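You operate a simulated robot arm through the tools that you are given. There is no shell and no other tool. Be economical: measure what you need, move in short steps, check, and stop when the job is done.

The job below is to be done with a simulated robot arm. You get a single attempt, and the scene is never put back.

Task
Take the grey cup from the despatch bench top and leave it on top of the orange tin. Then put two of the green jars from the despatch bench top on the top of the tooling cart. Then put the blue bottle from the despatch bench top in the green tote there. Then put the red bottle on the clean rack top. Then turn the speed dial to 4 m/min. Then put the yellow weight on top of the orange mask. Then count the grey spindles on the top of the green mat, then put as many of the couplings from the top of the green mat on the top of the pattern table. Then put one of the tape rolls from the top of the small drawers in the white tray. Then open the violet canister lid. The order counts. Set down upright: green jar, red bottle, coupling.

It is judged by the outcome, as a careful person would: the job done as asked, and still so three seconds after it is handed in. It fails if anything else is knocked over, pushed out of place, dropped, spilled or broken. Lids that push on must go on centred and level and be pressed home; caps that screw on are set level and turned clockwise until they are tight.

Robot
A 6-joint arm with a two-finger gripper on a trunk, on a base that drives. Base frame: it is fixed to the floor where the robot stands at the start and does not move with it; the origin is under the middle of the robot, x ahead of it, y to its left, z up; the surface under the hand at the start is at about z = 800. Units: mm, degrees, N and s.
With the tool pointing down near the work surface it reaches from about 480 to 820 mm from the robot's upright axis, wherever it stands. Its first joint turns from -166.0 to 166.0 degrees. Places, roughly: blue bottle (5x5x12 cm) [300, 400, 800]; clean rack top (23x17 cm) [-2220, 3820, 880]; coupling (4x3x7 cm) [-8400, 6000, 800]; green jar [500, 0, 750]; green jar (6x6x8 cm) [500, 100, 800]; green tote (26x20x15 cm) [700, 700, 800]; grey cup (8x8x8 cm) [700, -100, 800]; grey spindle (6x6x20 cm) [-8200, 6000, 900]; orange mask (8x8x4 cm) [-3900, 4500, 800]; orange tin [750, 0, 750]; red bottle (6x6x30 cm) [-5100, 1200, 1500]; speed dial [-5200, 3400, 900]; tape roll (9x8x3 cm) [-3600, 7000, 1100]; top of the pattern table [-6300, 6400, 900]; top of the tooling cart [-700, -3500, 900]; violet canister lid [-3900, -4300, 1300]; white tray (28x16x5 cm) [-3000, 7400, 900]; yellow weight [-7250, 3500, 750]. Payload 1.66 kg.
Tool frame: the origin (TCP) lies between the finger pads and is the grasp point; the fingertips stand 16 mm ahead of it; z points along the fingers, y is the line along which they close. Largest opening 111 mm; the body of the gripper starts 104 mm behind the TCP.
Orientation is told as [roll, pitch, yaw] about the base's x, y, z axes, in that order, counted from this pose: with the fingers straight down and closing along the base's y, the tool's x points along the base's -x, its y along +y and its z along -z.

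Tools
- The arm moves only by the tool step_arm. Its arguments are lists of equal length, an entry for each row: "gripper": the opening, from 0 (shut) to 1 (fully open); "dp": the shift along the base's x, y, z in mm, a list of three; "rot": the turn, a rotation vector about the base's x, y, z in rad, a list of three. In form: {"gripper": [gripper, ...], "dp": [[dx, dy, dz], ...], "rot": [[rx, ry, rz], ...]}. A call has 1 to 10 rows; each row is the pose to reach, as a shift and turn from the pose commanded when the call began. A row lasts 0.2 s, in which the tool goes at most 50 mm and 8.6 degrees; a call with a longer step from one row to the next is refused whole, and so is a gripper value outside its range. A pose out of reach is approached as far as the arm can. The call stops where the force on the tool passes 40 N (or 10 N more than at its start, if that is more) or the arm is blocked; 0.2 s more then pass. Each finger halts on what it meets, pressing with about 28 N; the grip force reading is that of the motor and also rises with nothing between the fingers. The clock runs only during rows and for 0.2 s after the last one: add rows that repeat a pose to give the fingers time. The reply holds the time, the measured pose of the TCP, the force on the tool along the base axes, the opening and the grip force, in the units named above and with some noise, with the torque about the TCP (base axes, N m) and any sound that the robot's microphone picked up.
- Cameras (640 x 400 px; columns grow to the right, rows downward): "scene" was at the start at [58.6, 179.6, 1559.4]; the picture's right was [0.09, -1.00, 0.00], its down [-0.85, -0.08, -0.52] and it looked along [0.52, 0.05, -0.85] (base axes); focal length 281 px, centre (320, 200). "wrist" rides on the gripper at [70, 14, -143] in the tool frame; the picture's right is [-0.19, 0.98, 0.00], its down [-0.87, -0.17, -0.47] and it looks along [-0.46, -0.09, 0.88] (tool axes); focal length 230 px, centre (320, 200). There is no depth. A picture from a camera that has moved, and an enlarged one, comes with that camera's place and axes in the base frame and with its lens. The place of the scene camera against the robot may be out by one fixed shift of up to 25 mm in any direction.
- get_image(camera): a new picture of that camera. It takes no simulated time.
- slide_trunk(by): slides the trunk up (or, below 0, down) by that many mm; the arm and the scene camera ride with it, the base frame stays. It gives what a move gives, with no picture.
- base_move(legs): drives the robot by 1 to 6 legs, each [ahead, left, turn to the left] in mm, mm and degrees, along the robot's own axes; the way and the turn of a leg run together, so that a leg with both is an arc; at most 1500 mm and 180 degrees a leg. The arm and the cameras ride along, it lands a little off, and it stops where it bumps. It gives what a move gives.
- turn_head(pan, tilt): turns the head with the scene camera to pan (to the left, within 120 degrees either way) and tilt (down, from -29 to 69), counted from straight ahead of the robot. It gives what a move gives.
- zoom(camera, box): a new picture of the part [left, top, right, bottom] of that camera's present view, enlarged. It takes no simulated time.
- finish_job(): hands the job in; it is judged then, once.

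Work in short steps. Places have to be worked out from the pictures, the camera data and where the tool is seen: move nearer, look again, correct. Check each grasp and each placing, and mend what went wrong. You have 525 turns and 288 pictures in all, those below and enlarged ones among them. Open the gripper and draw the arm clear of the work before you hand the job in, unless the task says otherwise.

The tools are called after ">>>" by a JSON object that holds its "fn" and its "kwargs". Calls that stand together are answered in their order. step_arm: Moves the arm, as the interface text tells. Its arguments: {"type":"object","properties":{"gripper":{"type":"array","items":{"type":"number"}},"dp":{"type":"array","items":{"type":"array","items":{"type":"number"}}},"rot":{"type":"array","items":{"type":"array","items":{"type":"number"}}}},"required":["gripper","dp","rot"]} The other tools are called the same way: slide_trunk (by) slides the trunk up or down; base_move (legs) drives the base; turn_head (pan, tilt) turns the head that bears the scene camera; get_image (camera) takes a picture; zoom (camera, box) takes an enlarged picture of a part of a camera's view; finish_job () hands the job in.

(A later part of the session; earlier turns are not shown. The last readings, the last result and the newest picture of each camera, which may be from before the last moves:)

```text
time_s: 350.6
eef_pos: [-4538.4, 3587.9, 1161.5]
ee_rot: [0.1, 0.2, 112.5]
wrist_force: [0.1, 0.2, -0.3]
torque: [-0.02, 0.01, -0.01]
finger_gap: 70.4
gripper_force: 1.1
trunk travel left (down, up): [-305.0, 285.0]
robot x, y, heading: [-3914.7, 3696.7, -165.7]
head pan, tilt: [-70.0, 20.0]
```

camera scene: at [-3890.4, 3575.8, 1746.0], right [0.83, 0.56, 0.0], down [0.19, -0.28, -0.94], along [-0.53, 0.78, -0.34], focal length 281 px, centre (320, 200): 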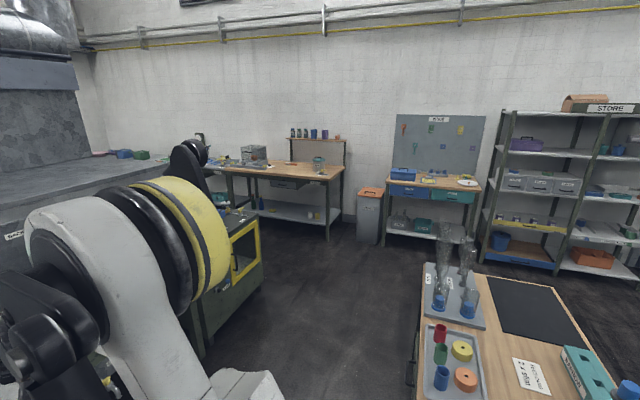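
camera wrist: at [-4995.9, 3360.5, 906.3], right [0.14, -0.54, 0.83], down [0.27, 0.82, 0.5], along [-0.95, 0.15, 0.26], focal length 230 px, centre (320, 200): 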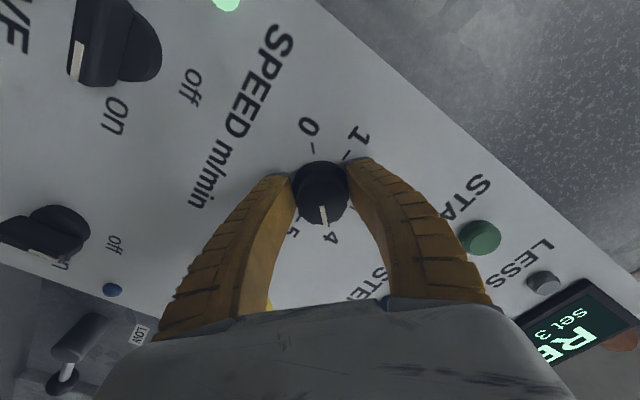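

Tool is vertical again. Finish the yaw.

>>> {"fn": "step_arm", "kwargs": {"gripper": [0.62, 0.62, 0.62, 0.62, 0.62, 0.62, 0.62, 0.62, 0.62, 0.62], "dp": [[0, 0, 0], [0, 0, 0], [0, 0, 0], [0, 0, 0], [0, 0, 0], [0, 0, 0], [0, 0, 0], [0, 0, 0], [0, 0, 0], [0, 0, 0]], "rot": [[0, 0, 0.143], [0, 0, 0.286], [0, 0, 0.428], [0, 0, 0.571], [0, 0, 0.714], [0, 0, 0.857], [0, 0, 1.0], [0, 0, 1.142], [0, 0, 1.285], [0, 0, 1.428]]}}

>>> {"fn": "zoom", "kwargs": {"camera": "scene", "box": [400, 200, 640, 400]}}

```text
time_s: 352.8
eef_pos: [-4539.7, 3588.7, 1159.1]
ee_rot: [0.0, 0.3, -165.7]
wrist_force: [0.3, -0.3, 0.2]
torque: [0.05, 0.01, 0.0]
finger_gap: 70.6
gripper_force: 1.2
trunk travel left (down, up): [-305.0, 285.0]
robot x, y, heading: [-3914.7, 3695.9, -166.0]
head pan, tilt: [-70.0, 20.0]
```

```text
2.00 times, centred on (520, 300) of scene
camera zoom: at [-3890.3, 3575.8, 1746.0], right [0.83, 0.56, 0.0], down [0.19, -0.28, -0.94], along [-0.53, 0.78, -0.34], focal length 562 px, centre (-80, 0)
```

zoom: 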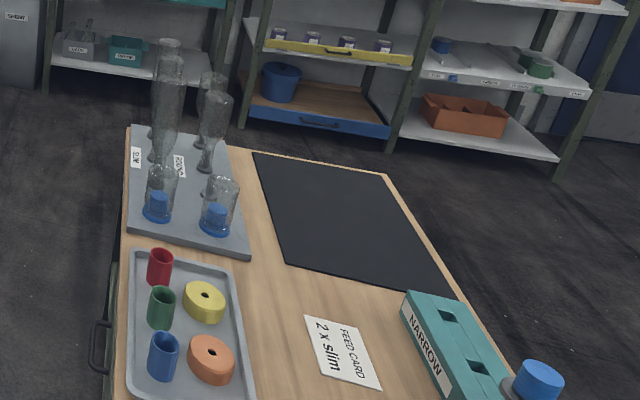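

The orange mask is the ring on the tray, ≈(-3850,4416). Now to the yellow weight in the west: I drive north around the furnace end.

>>> {"fn": "base_move", "kwargs": {"legs": [[348, -400, 0], [0, 0, -75.6], [1365, 0, 0]]}}

>>> {"fn": "turn_head", "kwargs": {"pan": 45, "tilt": 18}}

>>> {"fn": "get_image", "kwargs": {"camera": "scene"}}

```text
time_s: 365.6
eef_pos: [-5342.1, 5765.2, 1159.1]
ee_rot: [0.1, 0.2, 120.9]
wrist_force: [0.7, 0.4, 0.1]
torque: [0.0, -0.01, -0.03]
finger_gap: 70.5
gripper_force: 0.9
trunk travel left (down, up): [-305.0, 285.0]
robot x, y, heading: [-5061.7, 5195.7, 121.1]
head pan, tilt: [-70.0, 20.0]
```

```text
time_s: 367.6
eef_pos: [-5342.8, 5765.6, 1160.0]
ee_rot: [0.0, 0.2, 120.9]
wrist_force: [0.2, -0.9, -0.4]
torque: [0.0, -0.02, 0.01]
finger_gap: 70.6
gripper_force: 1.5
trunk travel left (down, up): [-305.0, 285.0]
robot x, y, heading: [-5063.2, 5194.6, 121.2]
head pan, tilt: [45.0, 18.0]
```

```text
163 pictures are left
camera scene: at [-5292.4, 5088.6, 1749.3], right [0.24, 0.97, 0.0], down [0.3, -0.07, -0.95], along [-0.92, 0.23, -0.31], focal length 281 px, centre (320, 200)
```

scene: 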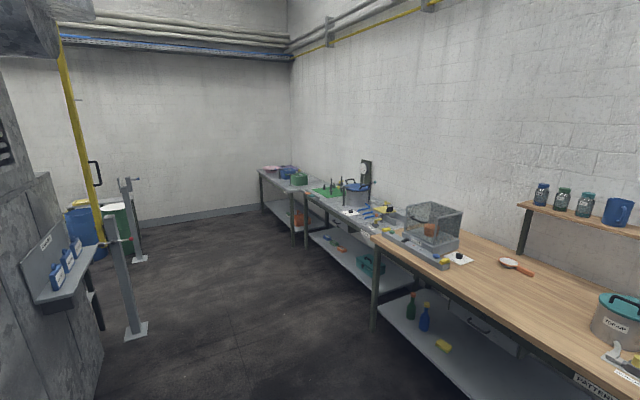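

I enlarge the left part, where the weight should be nearby.

>>> {"fn": "zoom", "kwargs": {"camera": "scene", "box": [0, 150, 160, 400]}}

>>> {"fn": "turn_head", "kwargs": {"pan": 85, "tilt": 22}}

>>> {"fn": "get_image", "kwargs": {"camera": "scene"}}

```text
1.60 times, centred on (80, 275) of scene
camera zoom: at [-5292.4, 5088.6, 1749.3], right [0.24, 0.97, 0.0], down [0.3, -0.07, -0.95], along [-0.92, 0.23, -0.31], focal length 449 px, centre (704, 80)
```

zoom: 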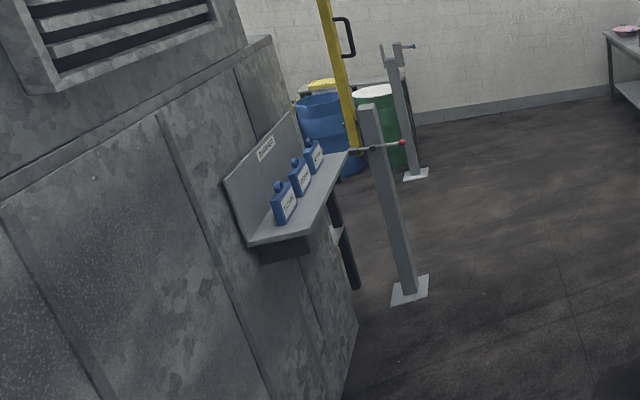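

```text
time_s: 368.6
eef_pos: [-5342.4, 5765.2, 1158.9]
ee_rot: [0.2, 0.1, 120.8]
wrist_force: [-0.2, -0.3, 0.4]
torque: [0.01, -0.01, 0.02]
finger_gap: 70.5
gripper_force: 1.4
trunk travel left (down, up): [-305.0, 285.0]
robot x, y, heading: [-5061.0, 5198.0, 120.8]
head pan, tilt: [85.0, 22.0]
```

```text
161 pictures are left
camera scene: at [-5285.3, 5025.4, 1742.8], right [-0.44, 0.9, 0.0], down [0.34, 0.16, -0.93], along [-0.83, -0.41, -0.37], focal length 281 px, centre (320, 200)
```

scene: 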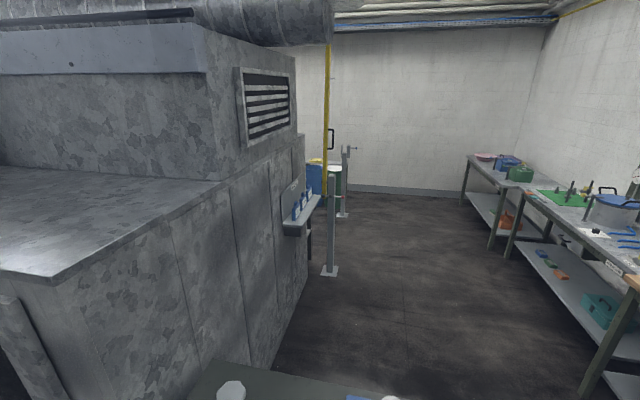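

I drive around the small machine, westward along the corridor, to look behind the furnace.

>>> {"fn": "base_move", "kwargs": {"legs": [[560, 0, 0], [0, 0, 75], [1100, 0, 0], [1450, 100, 0]]}}

>>> {"fn": "turn_head", "kwargs": {"pan": 75, "tilt": 25}}

>>> {"fn": "get_image", "kwargs": {"camera": "scene"}}

```text
time_s: 387.1
eef_pos: [-8360.6, 4713.6, 1160.2]
ee_rot: [0.1, 0.2, -162.8]
wrist_force: [0.5, 0.0, -0.6]
torque: [0.0, -0.01, 0.0]
finger_gap: 70.4
gripper_force: 1.6
trunk travel left (down, up): [-305.0, 285.0]
robot x, y, heading: [-7743.2, 4853.0, -162.7]
head pan, tilt: [85.0, 22.0]
```

```text
time_s: 387.8
eef_pos: [-8359.8, 4714.6, 1160.9]
ee_rot: [0.1, 0.1, -162.8]
wrist_force: [0.6, 0.1, -1.1]
torque: [-0.03, -0.03, 0.03]
finger_gap: 70.5
gripper_force: 1.2
trunk travel left (down, up): [-305.0, 285.0]
robot x, y, heading: [-7742.1, 4854.3, -162.7]
head pan, tilt: [75.0, 25.0]
```

```text
160 pictures are left
camera scene: at [-7651.2, 4569.4, 1737.9], right [-1.0, -0.04, 0.0], down [-0.02, 0.42, -0.91], along [0.04, -0.91, -0.42], focal length 281 px, centre (320, 200)
```

scene: 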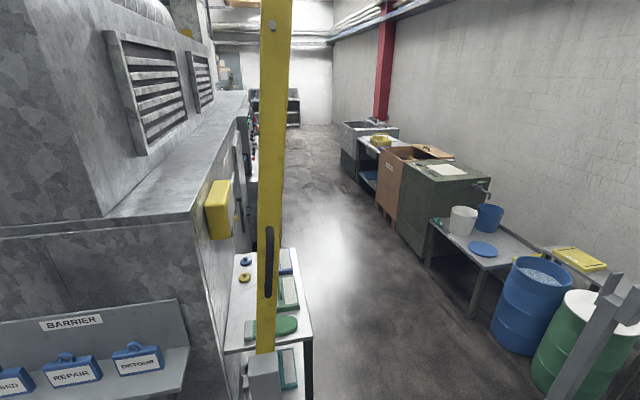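

I enlarge the little table behind the barrier.

>>> {"fn": "zoom", "kwargs": {"camera": "scene", "box": [200, 230, 330, 360]}}

```text
3.08 times, centred on (265, 295) of scene
camera zoom: at [-7651.2, 4569.4, 1737.9], right [-1.0, -0.04, 0.0], down [-0.02, 0.42, -0.91], along [0.04, -0.91, -0.42], focal length 864 px, centre (489, -92)
```

zoom: 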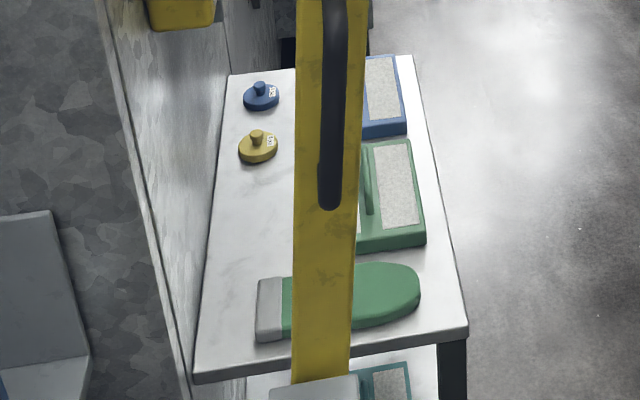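

The yellow weight (knobbed disc) is at ≈(-7205,3425) on the table along the furnace's west side. I go through the open gate with the arm facing west.

>>> {"fn": "base_move", "kwargs": {"legs": [[578, 0, -1], [0, 1000, 0], [0, 500, 0]]}}

>>> {"fn": "turn_head", "kwargs": {"pan": 110, "tilt": 30}}

>>> {"fn": "get_image", "kwargs": {"camera": "scene"}}

```text
time_s: 398.6
eef_pos: [-8487.1, 3088.2, 1158.6]
ee_rot: [0.1, 0.2, -163.7]
wrist_force: [-0.1, -0.4, 0.6]
torque: [0.01, -0.01, 0.04]
finger_gap: 70.2
gripper_force: 1.6
trunk travel left (down, up): [-305.0, 285.0]
robot x, y, heading: [-7868.0, 3215.6, -163.4]
head pan, tilt: [75.0, 25.0]
```

```text
time_s: 399.6
eef_pos: [-8486.7, 3087.6, 1159.8]
ee_rot: [0.0, 0.3, -163.7]
wrist_force: [0.9, 0.1, -0.3]
torque: [0.0, -0.02, 0.03]
finger_gap: 70.3
gripper_force: 1.5
trunk travel left (down, up): [-305.0, 285.0]
robot x, y, heading: [-7868.6, 3213.4, -163.3]
head pan, tilt: [110.0, 30.0]
```

```text
158 pictures are left
camera scene: at [-7729.5, 2952.1, 1730.0], right [-0.81, -0.59, 0.0], down [-0.3, 0.4, -0.87], along [0.51, -0.7, -0.5], focal length 281 px, centre (320, 200)
```

scene: 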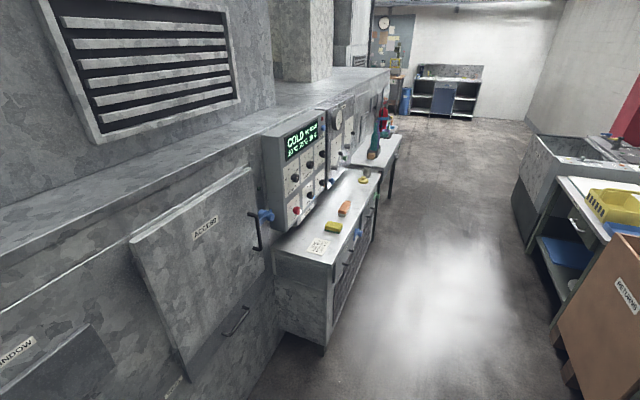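

I turn to face the table (via north).

>>> {"fn": "base_move", "kwargs": {"legs": [[0, 0, -90], [0, 0, -90]]}}

>>> {"fn": "turn_head", "kwargs": {"pan": 0, "tilt": 50}}

>>> {"fn": "get_image", "kwargs": {"camera": "scene"}}

>>> {"fn": "get_image", "kwargs": {"camera": "wrist"}}

```text
time_s: 407.8
eef_pos: [-7239.6, 3307.0, 1160.8]
ee_rot: [0.1, 0.2, 12.6]
wrist_force: [-0.7, 0.4, 0.1]
torque: [-0.01, -0.02, 0.02]
finger_gap: 70.7
gripper_force: 1.3
trunk travel left (down, up): [-305.0, 285.0]
robot x, y, heading: [-7869.0, 3216.9, 12.8]
head pan, tilt: [110.0, 30.0]
```

```text
time_s: 409.6
eef_pos: [-7239.0, 3307.4, 1160.2]
ee_rot: [0.1, 0.3, 12.5]
wrist_force: [0.3, 0.1, -0.1]
torque: [-0.02, -0.02, -0.02]
finger_gap: 70.5
gripper_force: 1.3
trunk travel left (down, up): [-305.0, 285.0]
robot x, y, heading: [-7868.2, 3217.2, 12.5]
head pan, tilt: [0.0, 50.0]
```

```text
157 pictures are left
camera scene: at [-7842.2, 3399.5, 1700.4], right [0.22, -0.98, 0.0], down [-0.75, -0.17, -0.64], along [0.63, 0.14, -0.77], focal length 281 px, centre (320, 200)
```

scene: 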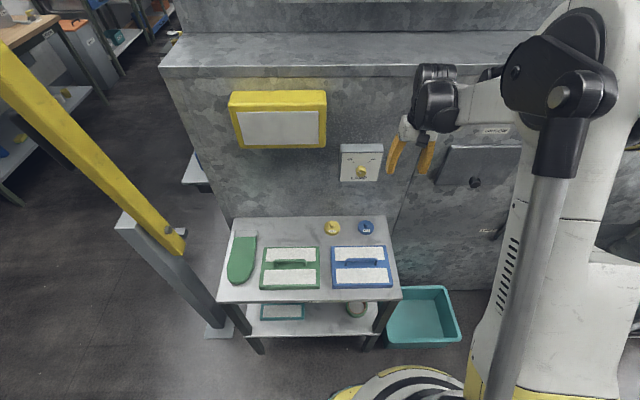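

```text
156 pictures are left
camera wrist: at [-7309.9, 3306.3, 1302.8], right [-0.03, 1.0, 0.0], down [0.88, 0.02, 0.47], along [0.47, 0.01, -0.88], focal length 230 px, centre (320, 200)
```

wrist: 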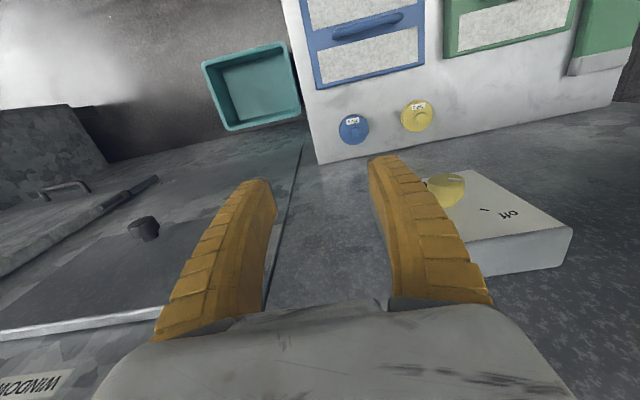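

Weight ≈(-7238,3522). A control box protrudes from the wall just behind it, so I approach cautiously, slightly nearer to me first, at z≈1060.

>>> {"fn": "step_arm", "kwargs": {"gripper": [0.5, 0.5, 0.5, 0.5, 0.5, 0.5, 0.5], "dp": [[-15, 36, 0], [-25, 72, 0], [-32, 108, -10], [-38, 144, -30], [-40, 180, -50], [-40, 205, -75], [-40, 215, -100]], "rot": [[0, 0, 0.02], [0, 0, 0.04], [0, 0, 0.06], [0, 0, 0.06], [0, 0, 0.06], [0, 0, 0.06], [0, 0, 0.06]]}}

>>> {"fn": "get_image", "kwargs": {"camera": "wrist"}}

>>> {"fn": "zoom", "kwargs": {"camera": "scene", "box": [200, 80, 440, 320]}}

```text
time_s: 411.2
eef_pos: [-7285.3, 3510.2, 1068.1]
ee_rot: [0.3, -0.4, 15.5]
wrist_force: [2.0, -28.7, 16.8]
torque: [4.22, -0.27, -1.21]
finger_gap: 57.4
gripper_force: 1.2
trunk travel left (down, up): [-305.0, 285.0]
robot x, y, heading: [-7868.1, 3218.3, 12.4]
head pan, tilt: [0.0, 50.0]
```

```text
155 pictures are left
camera wrist: at [-7356.4, 3504.2, 1210.2], right [-0.08, 1.0, 0.01], down [0.88, 0.07, 0.48], along [0.47, 0.04, -0.88], focal length 230 px, centre (320, 200)
```

wrist: 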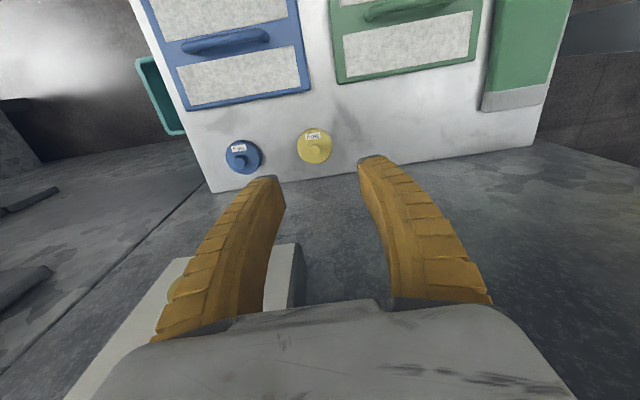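

```text
1.67 times, centred on (320, 200) of scene
camera zoom: at [-7853.6, 3385.4, 1702.7], right [0.22, -0.98, -0.01], down [-0.74, -0.16, -0.65], along [0.63, 0.15, -0.76], focal length 468 px, centre (320, 200)
```

zoom: 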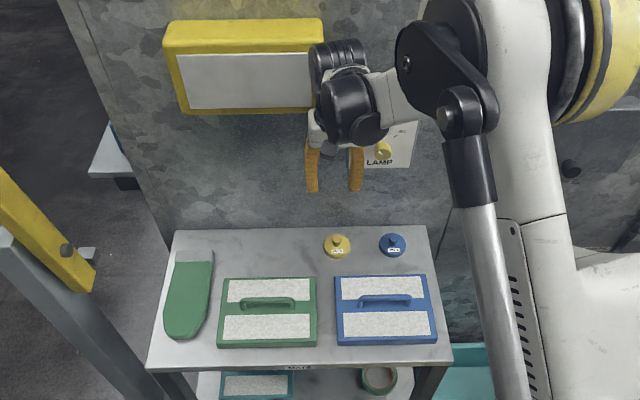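

The wrist touches the wall lamp's edge. I back off immediately, away from wall and lamp.

>>> {"fn": "step_arm", "kwargs": {"gripper": [0.5, 0.5, 0.5], "dp": [[-15, -25, 0], [-35, -50, 0], [-70, -60, 0]], "rot": [[0, 0, 0], [0, 0, 0], [0, 0, 0]]}}

>>> {"fn": "get_image", "kwargs": {"camera": "scene"}}

```text
time_s: 412.1
eef_pos: [-7351.0, 3461.1, 1061.2]
ee_rot: [0.1, 0.1, 16.1]
wrist_force: [-0.1, 0.0, 0.4]
torque: [0.0, -0.04, -0.03]
finger_gap: 57.7
gripper_force: 1.5
trunk travel left (down, up): [-305.0, 285.0]
robot x, y, heading: [-7868.0, 3218.9, 12.9]
head pan, tilt: [0.0, 50.0]
```

```text
153 pictures are left
camera scene: at [-7844.1, 3399.4, 1700.4], right [0.22, -0.98, 0.0], down [-0.75, -0.17, -0.64], along [0.63, 0.14, -0.77], focal length 281 px, centre (320, 200)
```

scene: 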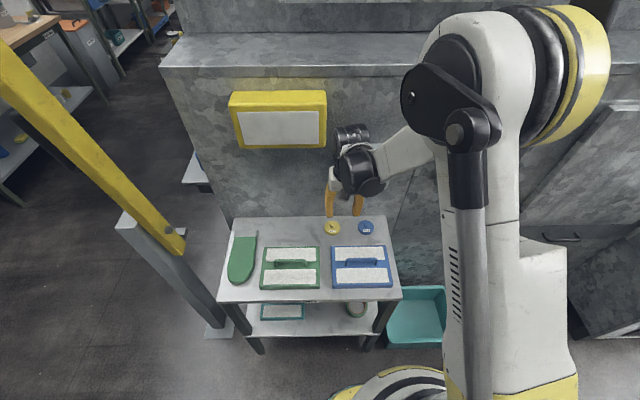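

Lamp unaffected. Triangulating, the weight is at (-7248,3505), top z≈810. I tilt the tool 25° forward (so the wrist stays away from the wall), and descend at a standoff.

>>> {"fn": "step_arm", "kwargs": {"gripper": [0.5, 0.5, 0.5, 0.5, 0.5, 0.5, 0.5, 0.5], "dp": [[-2, 7, 0], [-3, 14, 0], [-3, 14, 0], [-3, 14, -40], [-3, 14, -80], [-3, 14, -120], [-3, 14, -150], [-3, 14, -160]], "rot": [[0.04, -0.14, 0], [0.08, -0.28, 0], [0.12, -0.419, 0], [0.12, -0.419, 0], [0.12, -0.419, 0], [0.12, -0.419, 0], [0.12, -0.419, 0], [0.12, -0.419, 0]]}}

>>> {"fn": "get_image", "kwargs": {"camera": "wrist"}}

```text
time_s: 413.9
eef_pos: [-7304.3, 3505.7, 935.6]
ee_rot: [0.1, -24.7, 16.1]
wrist_force: [-0.6, 0.4, 0.5]
torque: [0.01, -0.02, 0.0]
finger_gap: 57.5
gripper_force: 1.3
out of reach, approached as far as the arm can: row 5, 6, 7, 8
trunk travel left (down, up): [-305.0, 285.0]
robot x, y, heading: [-7866.1, 3218.6, 12.8]
head pan, tilt: [0.0, 50.0]
```

```text
152 pictures are left
camera wrist: at [-7426.3, 3485.4, 1036.5], right [-0.11, 0.99, 0.08], down [0.61, 0.0, 0.79], along [0.78, 0.13, -0.61], focal length 230 px, centre (320, 200)
```

wrist: 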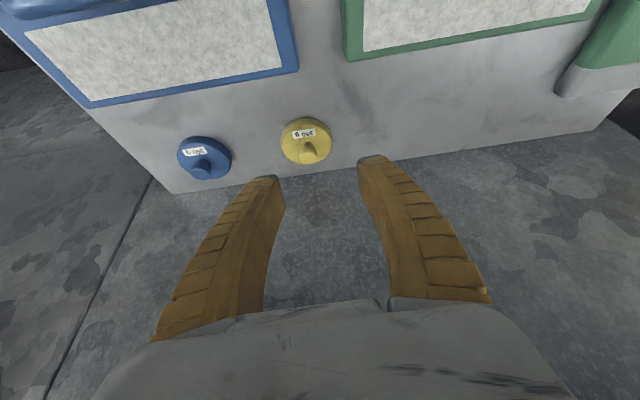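

Aligned nicely along the tool axis. I lower the trunk 80 mm (arm can't go lower here) and look again.

>>> {"fn": "slide_trunk", "kwargs": {"by": -75}}

>>> {"fn": "get_image", "kwargs": {"camera": "wrist"}}

>>> {"fn": "zoom", "kwargs": {"camera": "scene", "box": [220, 60, 440, 260]}}

```text
time_s: 415.0
eef_pos: [-7303.5, 3506.7, 860.5]
ee_rot: [0.1, -24.6, 16.0]
wrist_force: [-0.8, 0.0, 0.8]
torque: [-0.01, 0.0, 0.0]
finger_gap: 57.8
gripper_force: 0.7
trunk travel left (down, up): [-230.0, 360.0]
robot x, y, heading: [-7863.8, 3218.8, 12.9]
head pan, tilt: [0.0, 50.0]
```

```text
151 pictures are left
camera wrist: at [-7426.4, 3485.3, 961.9], right [-0.11, 0.99, 0.08], down [0.61, 0.0, 0.79], along [0.78, 0.13, -0.61], focal length 230 px, centre (320, 200)
```

wrist: 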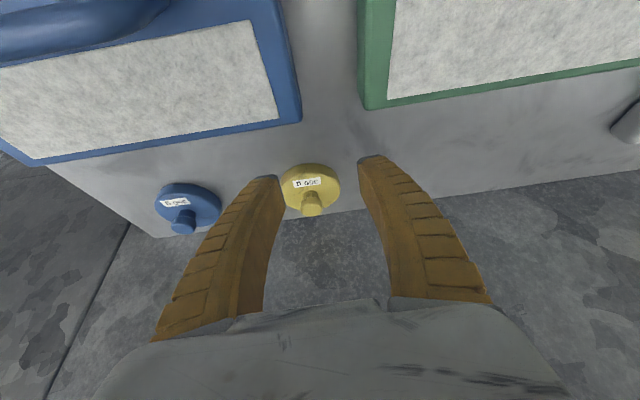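

```text
2.00 times, centred on (330, 160) of scene
camera zoom: at [-7842.3, 3399.3, 1625.5], right [0.22, -0.98, 0.0], down [-0.75, -0.17, -0.64], along [0.63, 0.14, -0.77], focal length 562 px, centre (300, 280)
```

zoom: 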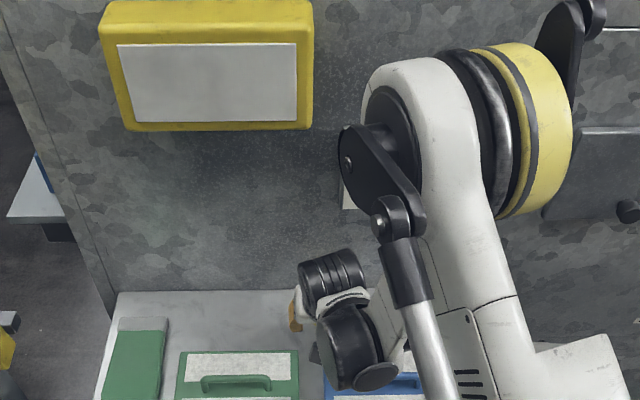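

Knob at (-7250,3508), top z≈830. I move forward 53 mm above it and check.

>>> {"fn": "step_arm", "kwargs": {"gripper": [0.5, 0.5, 0.5], "dp": [[20, 1, 0], [40, 1, 0], [53, 2, 0]], "rot": [[0, 0, 0], [0, 0, 0], [0, 0, 0]]}}

>>> {"fn": "get_image", "kwargs": {"camera": "wrist"}}

```text
time_s: 415.8
eef_pos: [-7251.2, 3508.9, 861.9]
ee_rot: [0.2, -24.6, 16.0]
wrist_force: [0.5, -0.3, -0.1]
torque: [0.02, -0.03, 0.04]
finger_gap: 57.7
gripper_force: 1.1
trunk travel left (down, up): [-230.0, 360.0]
robot x, y, heading: [-7865.6, 3214.0, 12.5]
head pan, tilt: [0.0, 50.0]
```

```text
149 pictures are left
camera wrist: at [-7372.7, 3488.3, 961.9], right [-0.11, 0.99, 0.08], down [0.61, 0.0, 0.79], along [0.78, 0.13, -0.61], focal length 230 px, centre (320, 200)
```

wrist: 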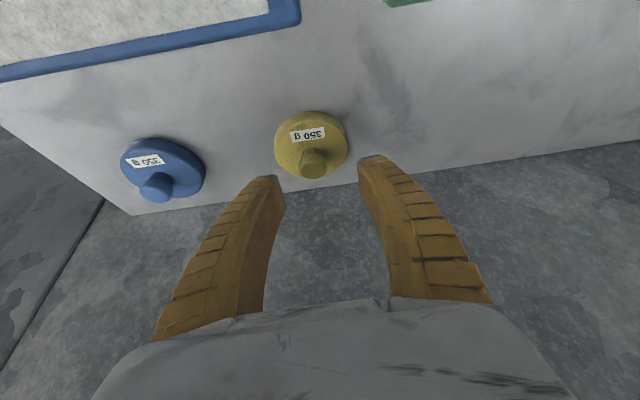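

Directly over the 350 g weight's knob. I lower 32 mm by trunk, then close.

>>> {"fn": "slide_trunk", "kwargs": {"by": -34}}

>>> {"fn": "get_image", "kwargs": {"camera": "wrist"}}

```text
time_s: 416.6
eef_pos: [-7251.0, 3507.8, 827.9]
ee_rot: [0.0, -24.8, 16.0]
wrist_force: [0.6, -1.2, -0.3]
torque: [-0.01, -0.02, -0.01]
finger_gap: 57.9
gripper_force: 2.1
trunk travel left (down, up): [-196.0, 394.0]
robot x, y, heading: [-7869.2, 3215.9, 12.4]
head pan, tilt: [0.0, 50.0]
```

```text
148 pictures are left
camera wrist: at [-7372.9, 3488.4, 927.8], right [-0.11, 0.99, 0.08], down [0.61, 0.0, 0.79], along [0.78, 0.13, -0.61], focal length 230 px, centre (320, 200)
```

wrist: 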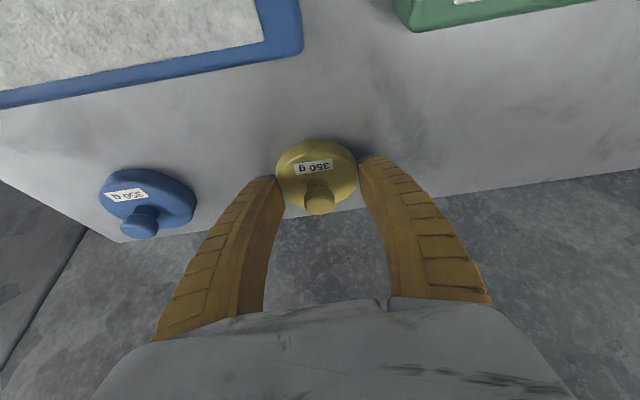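

Knob between the pads. Close.

>>> {"fn": "step_arm", "kwargs": {"gripper": [0.35, 0.2, 0.1, 0.1, 0.1], "dp": [[0, 0, 0], [0, 0, 0], [0, 0, 0], [0, 0, 0], [0, 0, 0]], "rot": [[0, 0, 0], [0, 0, 0], [0, 0, 0], [0, 0, 0], [0, 0, 0]]}}

>>> {"fn": "slide_trunk", "kwargs": {"by": 40}}

>>> {"fn": "get_image", "kwargs": {"camera": "wrist"}}

```text
time_s: 417.8
eef_pos: [-7251.5, 3507.9, 828.2]
ee_rot: [0.2, -24.7, 16.0]
wrist_force: [0.6, 2.5, 15.1]
torque: [0.05, 0.43, -0.11]
finger_gap: 50.1
gripper_force: 27.7
trunk travel left (down, up): [-196.0, 394.0]
robot x, y, heading: [-7864.8, 3217.0, 12.5]
head pan, tilt: [0.0, 50.0]
```

```text
time_s: 418.6
eef_pos: [-7250.1, 3507.7, 867.8]
ee_rot: [0.2, -24.7, 16.0]
wrist_force: [-0.3, -1.0, -0.7]
torque: [-0.01, 0.01, 0.02]
finger_gap: 14.6
gripper_force: 2.4
trunk travel left (down, up): [-236.0, 354.0]
robot x, y, heading: [-7865.9, 3214.2, 12.6]
head pan, tilt: [0.0, 50.0]
```

```text
147 pictures are left
camera wrist: at [-7372.8, 3488.3, 967.8], right [-0.11, 0.99, 0.08], down [0.61, 0.0, 0.79], along [0.78, 0.13, -0.61], focal length 230 px, centre (320, 200)
```

wrist: 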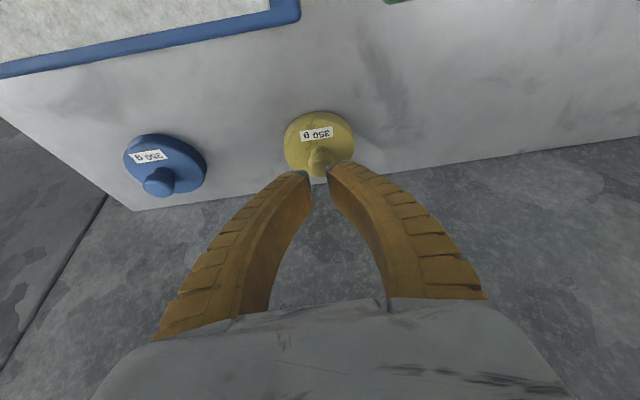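

The tips caught the disc's rim and slipped off; the weight is still standing. I reopen to ~45 mm and come down less (z≈838), so only the knob is taken.

>>> {"fn": "step_arm", "kwargs": {"gripper": [0.36, 0.4, 0.4], "dp": [[0, 0, 0], [0, 0, 0], [0, 0, 0]], "rot": [[0, 0, 0], [0, 0, 0], [0, 0, 0]]}}

>>> {"fn": "slide_trunk", "kwargs": {"by": -30}}

>>> {"fn": "zoom", "kwargs": {"camera": "wrist", "box": [240, 120, 400, 240]}}

```text
time_s: 419.4
eef_pos: [-7250.6, 3507.0, 867.7]
ee_rot: [0.1, -24.7, 16.0]
wrist_force: [-0.1, -0.3, 0.0]
torque: [0.01, 0.0, 0.03]
finger_gap: 46.6
gripper_force: 1.6
trunk travel left (down, up): [-236.0, 354.0]
robot x, y, heading: [-7865.1, 3219.3, 12.6]
head pan, tilt: [0.0, 50.0]
```

```text
time_s: 420.1
eef_pos: [-7250.4, 3507.6, 837.3]
ee_rot: [0.1, -24.6, 16.0]
wrist_force: [-0.6, -1.4, -0.4]
torque: [0.03, 0.02, 0.02]
finger_gap: 46.4
gripper_force: 2.2
trunk travel left (down, up): [-206.0, 384.0]
robot x, y, heading: [-7865.9, 3216.7, 13.0]
head pan, tilt: [0.0, 50.0]
```

```text
3.33 times, centred on (320, 180) of wrist
camera zoom: at [-7373.0, 3488.2, 938.0], right [-0.11, 0.99, 0.08], down [0.61, 0.0, 0.79], along [0.78, 0.13, -0.61], focal length 767 px, centre (320, 267)
```

zoom: 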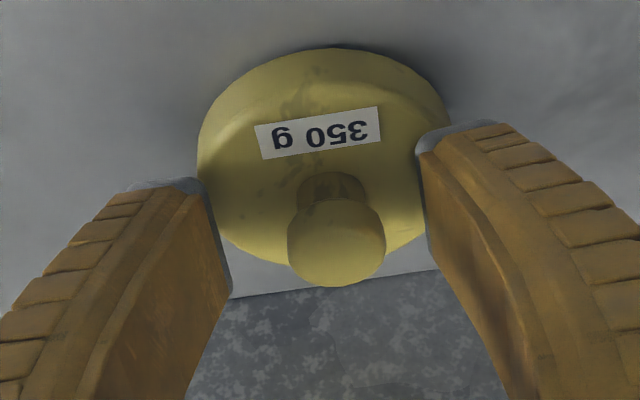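

The tips now are above the disc, around the mushroom knob. Close.

>>> {"fn": "step_arm", "kwargs": {"gripper": [0.3, 0.2, 0.1, 0.1, 0.1], "dp": [[0, 0, 0], [0, 0, 0], [0, 0, 0], [0, 0, 0], [0, 0, 0]], "rot": [[0, 0, 0], [0, 0, 0], [0, 0, 0], [0, 0, 0], [0, 0, 0]]}}

>>> {"fn": "zoom", "kwargs": {"camera": "wrist", "box": [240, 120, 400, 240]}}

```text
time_s: 421.3
eef_pos: [-7252.2, 3508.9, 837.7]
ee_rot: [0.2, -24.9, 16.0]
wrist_force: [2.4, 2.4, 7.5]
torque: [0.19, -0.57, 0.04]
finger_gap: 16.6
gripper_force: 27.9
trunk travel left (down, up): [-206.0, 384.0]
robot x, y, heading: [-7867.4, 3219.0, 12.7]
head pan, tilt: [0.0, 50.0]
```

```text
3.33 times, centred on (320, 180) of wrist
camera zoom: at [-7373.1, 3488.2, 938.3], right [-0.11, 0.99, 0.08], down [0.61, 0.0, 0.79], along [0.78, 0.13, -0.61], focal length 767 px, centre (320, 267)
```

zoom: 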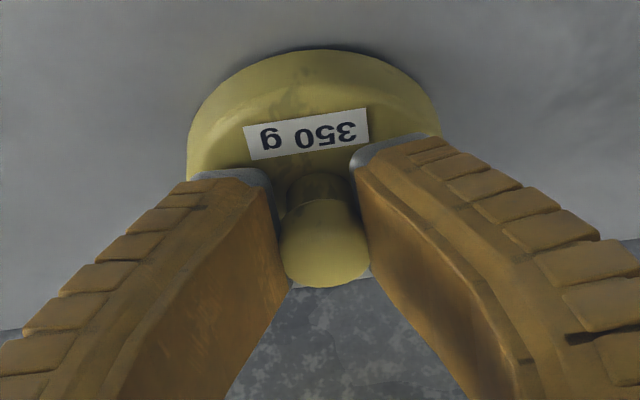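

Gripped on the knob (16.6 mm). I lift slightly and verify.

>>> {"fn": "slide_trunk", "kwargs": {"by": 40}}

>>> {"fn": "zoom", "kwargs": {"camera": "wrist", "box": [200, 80, 440, 260]}}

```text
time_s: 422.2
eef_pos: [-7250.7, 3509.2, 877.0]
ee_rot: [0.0, -24.8, 16.0]
wrist_force: [0.2, -0.1, 0.2]
torque: [-0.04, 0.01, -0.02]
finger_gap: 14.0
gripper_force: 1.9
trunk travel left (down, up): [-246.0, 344.0]
robot x, y, heading: [-7866.0, 3212.1, 12.7]
head pan, tilt: [0.0, 50.0]
```

```text
2.22 times, centred on (320, 170) of wrist
camera zoom: at [-7372.7, 3488.3, 977.8], right [-0.11, 0.99, 0.08], down [0.61, 0.0, 0.79], along [0.78, 0.13, -0.61], focal length 511 px, centre (320, 267)
```

zoom: 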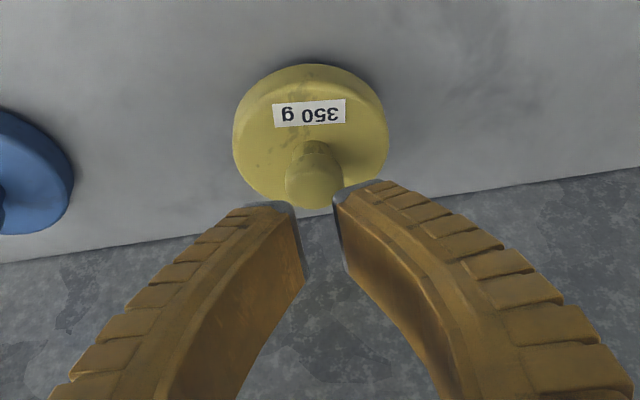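

It slipped off: with this tilt the pads only reached the knob's top. I reduce the tilt to 10° for better coverage and re-measure.

>>> {"fn": "step_arm", "kwargs": {"gripper": [0.4, 0.4, 0.4], "dp": [[0, 0, 8], [0, 0, 8], [0, 0, 8]], "rot": [[-0.035, 0.123, 0], [-0.0708, 0.2466, 0], [-0.0708, 0.2466, 0]]}}

>>> {"fn": "zoom", "kwargs": {"camera": "wrist", "box": [200, 80, 440, 260]}}

>>> {"fn": "zoom", "kwargs": {"camera": "scene", "box": [220, 60, 440, 260]}}

```text
time_s: 423.0
eef_pos: [-7249.9, 3508.7, 885.6]
ee_rot: [0.2, -9.9, 16.0]
wrist_force: [-0.2, 0.4, 0.8]
torque: [-0.03, 0.01, 0.0]
finger_gap: 46.5
gripper_force: 1.2
trunk travel left (down, up): [-246.0, 344.0]
robot x, y, heading: [-7865.8, 3215.2, 12.9]
head pan, tilt: [0.0, 50.0]
```

```text
2.22 times, centred on (320, 170) of wrist
camera zoom: at [-7344.3, 3496.3, 1014.1], right [-0.09, 1.0, 0.03], down [0.79, 0.05, 0.61], along [0.61, 0.08, -0.79], focal length 511 px, centre (320, 267)
```

zoom: 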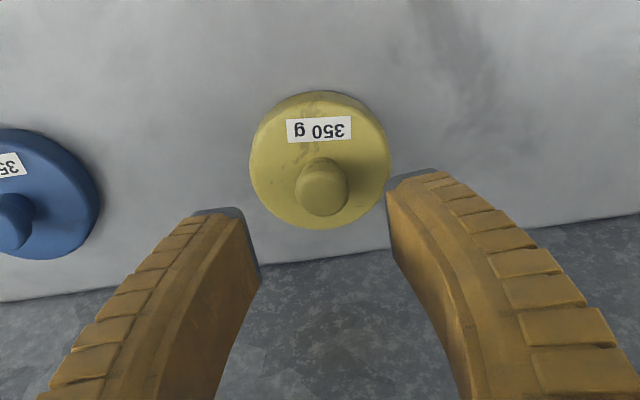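

```text
2.00 times, centred on (330, 160) of scene
camera zoom: at [-7842.3, 3399.4, 1641.4], right [0.22, -0.98, 0.0], down [-0.75, -0.17, -0.64], along [0.63, 0.14, -0.77], focal length 562 px, centre (300, 280)
```

zoom: 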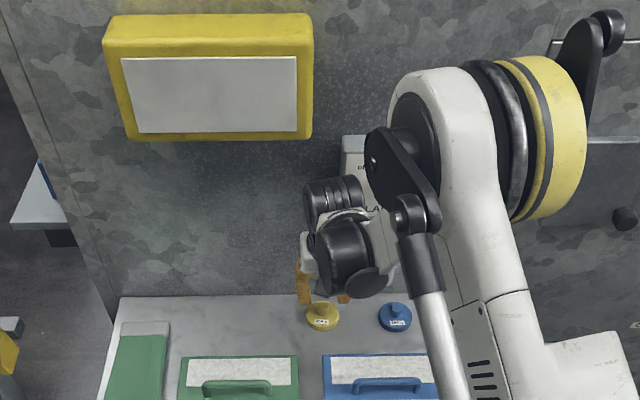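

Knob now at ≈(-7240,3512). I shift 9/4 mm and lower to z≈831.

>>> {"fn": "step_arm", "kwargs": {"gripper": [0.4, 0.4], "dp": [[9, 4, 0], [9, 4, 0]], "rot": [[0, 0, 0], [0, 0, 0]]}}

>>> {"fn": "slide_trunk", "kwargs": {"by": -54}}

>>> {"fn": "zoom", "kwargs": {"camera": "wrist", "box": [240, 120, 400, 240]}}

```text
time_s: 423.6
eef_pos: [-7242.9, 3513.1, 885.3]
ee_rot: [0.1, -10.0, 16.0]
wrist_force: [-0.7, -0.1, 0.5]
torque: [0.01, 0.03, -0.01]
finger_gap: 46.7
gripper_force: 1.5
trunk travel left (down, up): [-246.0, 344.0]
robot x, y, heading: [-7864.0, 3217.3, 12.7]
head pan, tilt: [0.0, 50.0]
```

```text
time_s: 424.5
eef_pos: [-7243.0, 3512.4, 832.7]
ee_rot: [0.1, -10.0, 16.1]
wrist_force: [-1.9, 2.5, 9.7]
torque: [0.55, 0.29, 0.05]
finger_gap: 45.5
gripper_force: 8.8
trunk travel left (down, up): [-192.0, 398.0]
robot x, y, heading: [-7865.9, 3220.0, 12.7]
head pan, tilt: [0.0, 50.0]
```

```text
3.33 times, centred on (320, 180) of wrist
camera zoom: at [-7336.7, 3500.6, 960.7], right [-0.09, 1.0, 0.03], down [0.79, 0.05, 0.61], along [0.61, 0.08, -0.79], focal length 767 px, centre (320, 267)
```

zoom: 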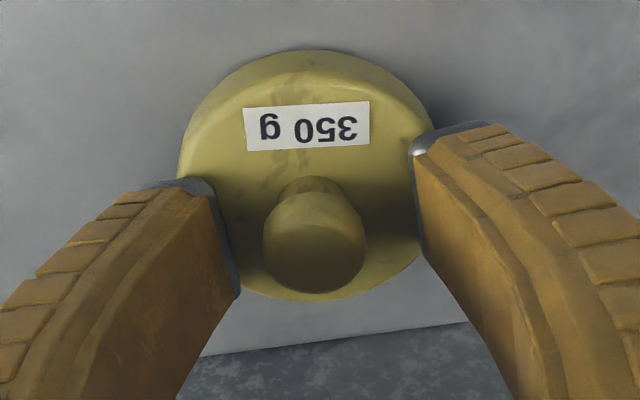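

A tip rests on the disc edge. I lift 2 mm and close on the knob.

>>> {"fn": "slide_trunk", "kwargs": {"by": 2}}

>>> {"fn": "step_arm", "kwargs": {"gripper": [0.3, 0.2, 0.1, 0.05, 0.05], "dp": [[0, 0, 0], [0, 0, 0], [0, 0, 0], [0, 0, 0], [0, 0, 0]], "rot": [[0, 0, 0], [0, 0, 0], [0, 0, 0], [0, 0, 0], [0, 0, 0]]}}

>>> {"fn": "zoom", "kwargs": {"camera": "wrist", "box": [240, 120, 400, 240]}}

```text
time_s: 425.0
eef_pos: [-7242.8, 3512.6, 833.5]
ee_rot: [0.1, -9.9, 16.0]
wrist_force: [0.5, -0.7, 0.2]
torque: [-0.03, 0.01, 0.01]
finger_gap: 46.6
gripper_force: 1.3
trunk travel left (down, up): [-194.0, 396.0]
robot x, y, heading: [-7865.9, 3222.7, 12.6]
head pan, tilt: [0.0, 50.0]
```

```text
time_s: 426.2
eef_pos: [-7242.1, 3512.1, 832.1]
ee_rot: [0.2, -10.0, 16.0]
wrist_force: [0.2, -0.3, 0.1]
torque: [0.01, -0.04, -0.01]
finger_gap: 16.7
gripper_force: 28.1
trunk travel left (down, up): [-194.0, 396.0]
robot x, y, heading: [-7863.5, 3216.8, 12.9]
head pan, tilt: [0.0, 50.0]
```

```text
3.33 times, centred on (320, 180) of wrist
camera zoom: at [-7335.9, 3500.4, 961.9], right [-0.09, 1.0, 0.03], down [0.79, 0.05, 0.61], along [0.61, 0.08, -0.79], focal length 767 px, centre (320, 267)
```

zoom: 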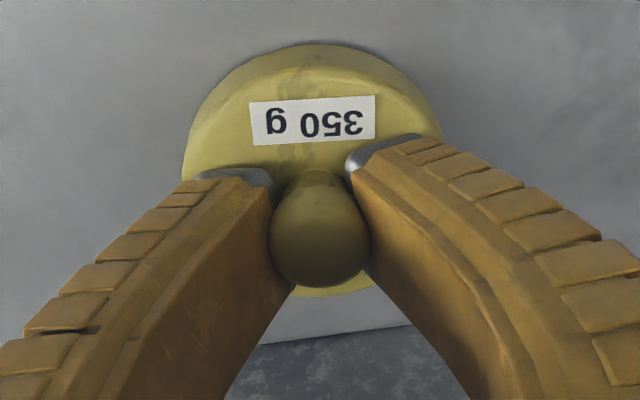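

Much better hold around the neck and knob, no side forces. Lift and check.

>>> {"fn": "slide_trunk", "kwargs": {"by": 45}}

>>> {"fn": "get_image", "kwargs": {"camera": "wrist"}}

```text
time_s: 427.1
eef_pos: [-7241.9, 3512.1, 877.7]
ee_rot: [0.2, -10.1, 16.0]
wrist_force: [-1.1, -0.4, -3.3]
torque: [0.0, 0.0, -0.01]
finger_gap: 16.5
gripper_force: 28.2
trunk travel left (down, up): [-239.0, 351.0]
robot x, y, heading: [-7868.0, 3217.4, 12.7]
head pan, tilt: [0.0, 50.0]
```

```text
139 pictures are left
camera wrist: at [-7335.7, 3500.5, 1006.6], right [-0.09, 1.0, 0.03], down [0.79, 0.05, 0.61], along [0.61, 0.08, -0.79], focal length 230 px, centre (320, 200)
```

wrist: 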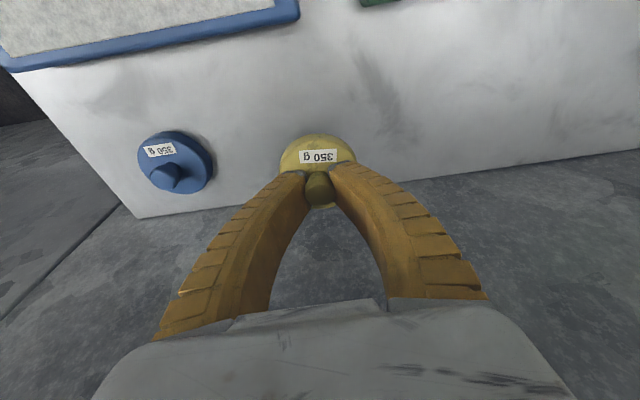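

Held. I back away from the wall and raise the load.

>>> {"fn": "base_move", "kwargs": {"legs": [[-200, 0, 0]]}}

>>> {"fn": "slide_trunk", "kwargs": {"by": 250}}

>>> {"fn": "base_move", "kwargs": {"legs": [[0, 0, 90], [0, 0, 92], [0, -1400, 0], [0, -150, 0]]}}

```text
time_s: 428.7
eef_pos: [-7439.0, 3470.0, 878.0]
ee_rot: [0.0, -10.0, 16.2]
wrist_force: [0.0, 0.1, -2.3]
torque: [-0.01, -0.06, 0.03]
finger_gap: 16.4
gripper_force: 28.5
trunk travel left (down, up): [-239.0, 351.0]
robot x, y, heading: [-8062.7, 3174.1, 12.5]
head pan, tilt: [0.0, 50.0]
```

```text
time_s: 431.3
eef_pos: [-7437.5, 3469.3, 1128.6]
ee_rot: [0.1, -10.0, 16.2]
wrist_force: [0.1, -0.3, -4.1]
torque: [0.02, -0.01, -0.02]
finger_gap: 16.2
gripper_force: 28.3
trunk travel left (down, up): [-489.0, 101.0]
robot x, y, heading: [-8060.0, 3174.3, 13.0]
head pan, tilt: [0.0, 50.0]
```

```text
time_s: 446.9
eef_pos: [-9032.6, 4391.2, 1128.2]
ee_rot: [0.1, -10.0, -164.2]
wrist_force: [-0.1, 0.1, -3.6]
torque: [-0.05, -0.04, 0.04]
finger_gap: 12.6
gripper_force: 28.0
trunk travel left (down, up): [-489.0, 101.0]
robot x, y, heading: [-8408.1, 4682.4, -167.6]
head pan, tilt: [0.0, 50.0]
```

Grip gap crept down a little; I check the hold.

>>> {"fn": "zoom", "kwargs": {"camera": "wrist", "box": [240, 120, 400, 240]}}

```text
3.33 times, centred on (320, 180) of wrist
camera zoom: at [-8939.1, 4405.5, 1257.0], right [0.09, -1.0, 0.04], down [-0.79, -0.05, 0.61], along [-0.61, -0.08, -0.79], focal length 767 px, centre (320, 267)
```

zoom: 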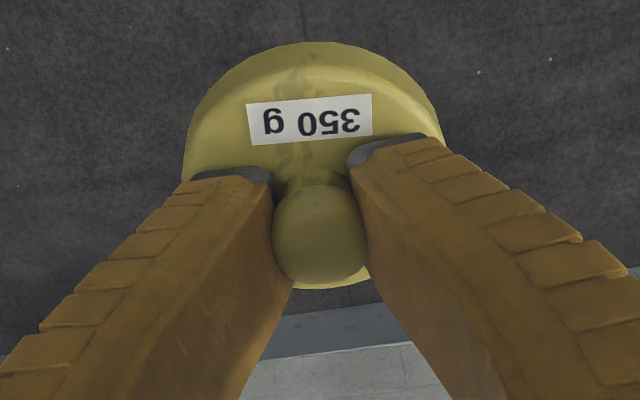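

Hold unchanged. I turn around and drive back east along the corridor toward the mask table.

>>> {"fn": "base_move", "kwargs": {"legs": [[0, 0, 90], [0, 0, 93.5], [1000, 0, 0], [1000, 0, 0], [1166, 130, 0], [127, -1368, 0]]}}

>>> {"fn": "turn_head", "kwargs": {"pan": 0, "tilt": 40}}

>>> {"fn": "get_image", "kwargs": {"camera": "scene"}}

```text
time_s: 476.8
eef_pos: [-4289.8, 4919.9, 1127.1]
ee_rot: [0.1, -10.0, 23.1]
wrist_force: [-0.5, 0.4, -3.7]
torque: [0.0, 0.02, 0.02]
finger_gap: 11.3
gripper_force: 28.3
trunk travel left (down, up): [-489.0, 101.0]
robot x, y, heading: [-4877.4, 4549.6, 19.7]
head pan, tilt: [0.0, 50.0]
```

```text
time_s: 477.5
eef_pos: [-4290.1, 4919.8, 1128.8]
ee_rot: [0.1, -10.0, 23.1]
wrist_force: [-0.5, -0.6, -4.0]
torque: [0.01, 0.0, -0.03]
finger_gap: 11.6
gripper_force: 28.0
trunk travel left (down, up): [-489.0, 101.0]
robot x, y, heading: [-4875.2, 4551.1, 19.8]
head pan, tilt: [0.0, 40.0]
```

```text
137 pictures are left
camera scene: at [-4865.5, 4736.3, 1898.5], right [0.34, -0.94, 0.0], down [-0.61, -0.22, -0.77], along [0.72, 0.26, -0.64], focal length 281 px, centre (320, 200)
```

scene: 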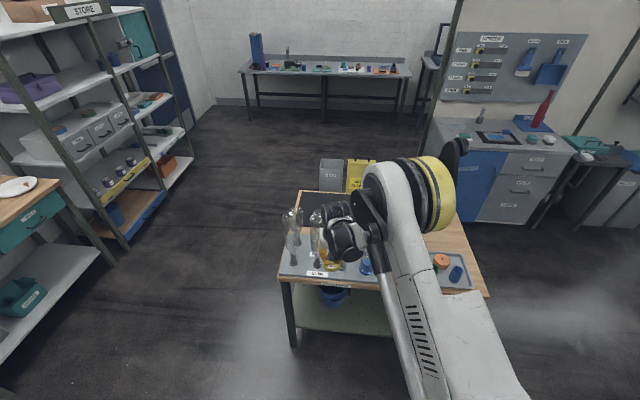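

I strafe right 450 along the table so the tray is in front of me.

>>> {"fn": "base_move", "kwargs": {"legs": [[0, -480, -1.5]]}}

>>> {"fn": "turn_head", "kwargs": {"pan": 0, "tilt": 50}}

>>> {"fn": "get_image", "kwargs": {"camera": "scene"}}

>>> {"fn": "get_image", "kwargs": {"camera": "wrist"}}

```text
time_s: 480.4
eef_pos: [-4120.9, 4440.3, 1128.6]
ee_rot: [0.1, -10.0, 21.4]
wrist_force: [0.6, -0.9, -3.1]
torque: [0.02, 0.0, 0.01]
finger_gap: 11.7
gripper_force: 28.4
trunk travel left (down, up): [-489.0, 101.0]
robot x, y, heading: [-4718.1, 4088.9, 18.1]
head pan, tilt: [0.0, 40.0]
```

```text
time_s: 481.1
eef_pos: [-4120.1, 4440.9, 1127.7]
ee_rot: [0.0, -10.0, 21.2]
wrist_force: [0.4, -0.1, -3.4]
torque: [-0.01, -0.01, -0.02]
finger_gap: 11.4
gripper_force: 28.2
trunk travel left (down, up): [-489.0, 101.0]
robot x, y, heading: [-4712.3, 4089.2, 17.8]
head pan, tilt: [0.0, 50.0]
```

```text
136 pictures are left
camera scene: at [-4709.3, 4272.0, 1884.4], right [0.31, -0.95, 0.0], down [-0.73, -0.24, -0.64], along [0.61, 0.2, -0.77], focal length 281 px, centre (320, 200)
```

scene: 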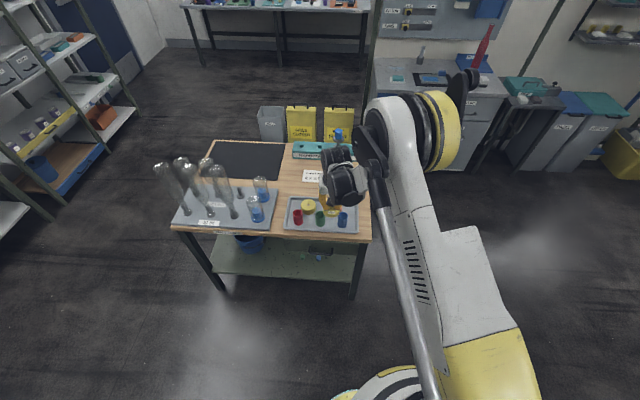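

```text
135 pictures are left
camera wrist: at [-4213.2, 4420.2, 1256.8], right [-0.18, 0.98, 0.03], down [0.78, 0.12, 0.61], along [0.6, 0.14, -0.79], focal length 230 px, centre (320, 200)
```

wrist: 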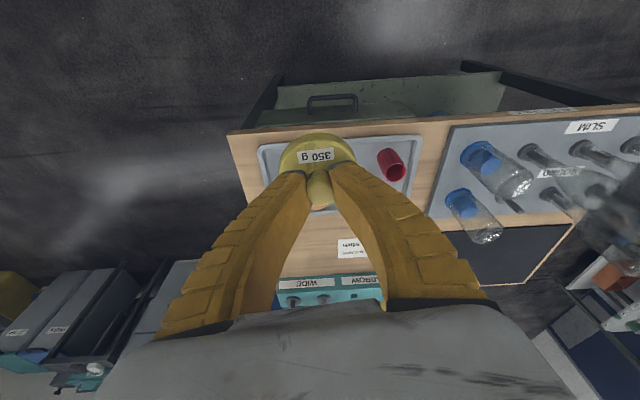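

The weight hides the mask in both views; I move the hand 110 mm left to see it.

>>> {"fn": "step_arm", "kwargs": {"gripper": [0.05, 0.05, 0.05], "dp": [[-11, 35, 0], [-23, 70, 0], [-34, 104, 0]], "rot": [[0, 0, 0], [0, 0, 0], [0, 0, 0]]}}

>>> {"fn": "get_image", "kwargs": {"camera": "wrist"}}

>>> {"fn": "zoom", "kwargs": {"camera": "scene", "box": [260, 150, 400, 260]}}

```text
time_s: 481.9
eef_pos: [-4155.8, 4545.6, 1128.3]
ee_rot: [0.0, -10.0, 21.2]
wrist_force: [0.2, 0.3, -3.6]
torque: [-0.02, -0.03, 0.0]
finger_gap: 11.9
gripper_force: 28.3
trunk travel left (down, up): [-489.0, 101.0]
robot x, y, heading: [-4718.8, 4090.0, 17.9]
head pan, tilt: [0.0, 50.0]
```

```text
134 pictures are left
camera wrist: at [-4248.8, 4524.9, 1256.9], right [-0.18, 0.98, 0.03], down [0.78, 0.12, 0.62], along [0.6, 0.14, -0.79], focal length 230 px, centre (320, 200)
```

wrist: 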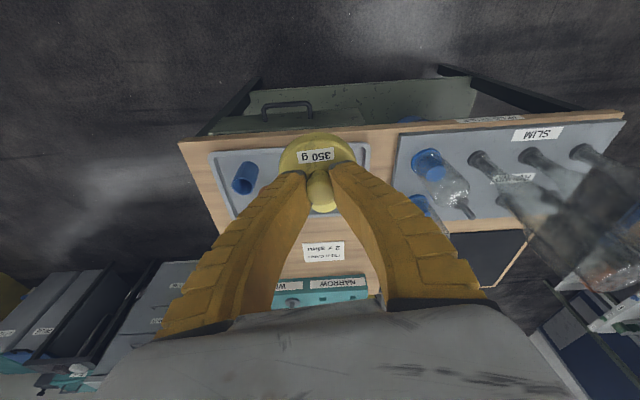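

```text
3.64 times, centred on (330, 205) of scene
camera zoom: at [-4709.8, 4273.9, 1884.1], right [0.31, -0.95, 0.0], down [-0.73, -0.24, -0.64], along [0.61, 0.2, -0.77], focal length 1021 px, centre (284, 182)
```

zoom: 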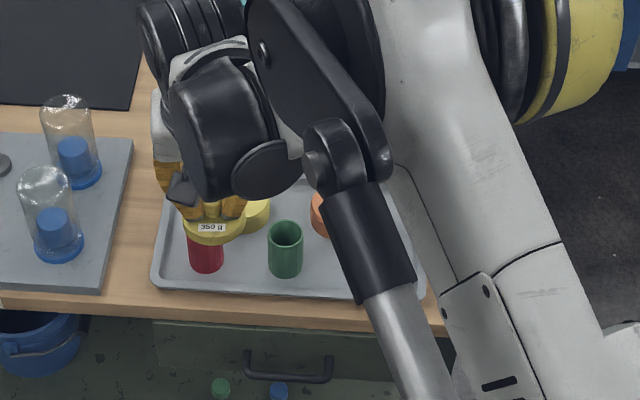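

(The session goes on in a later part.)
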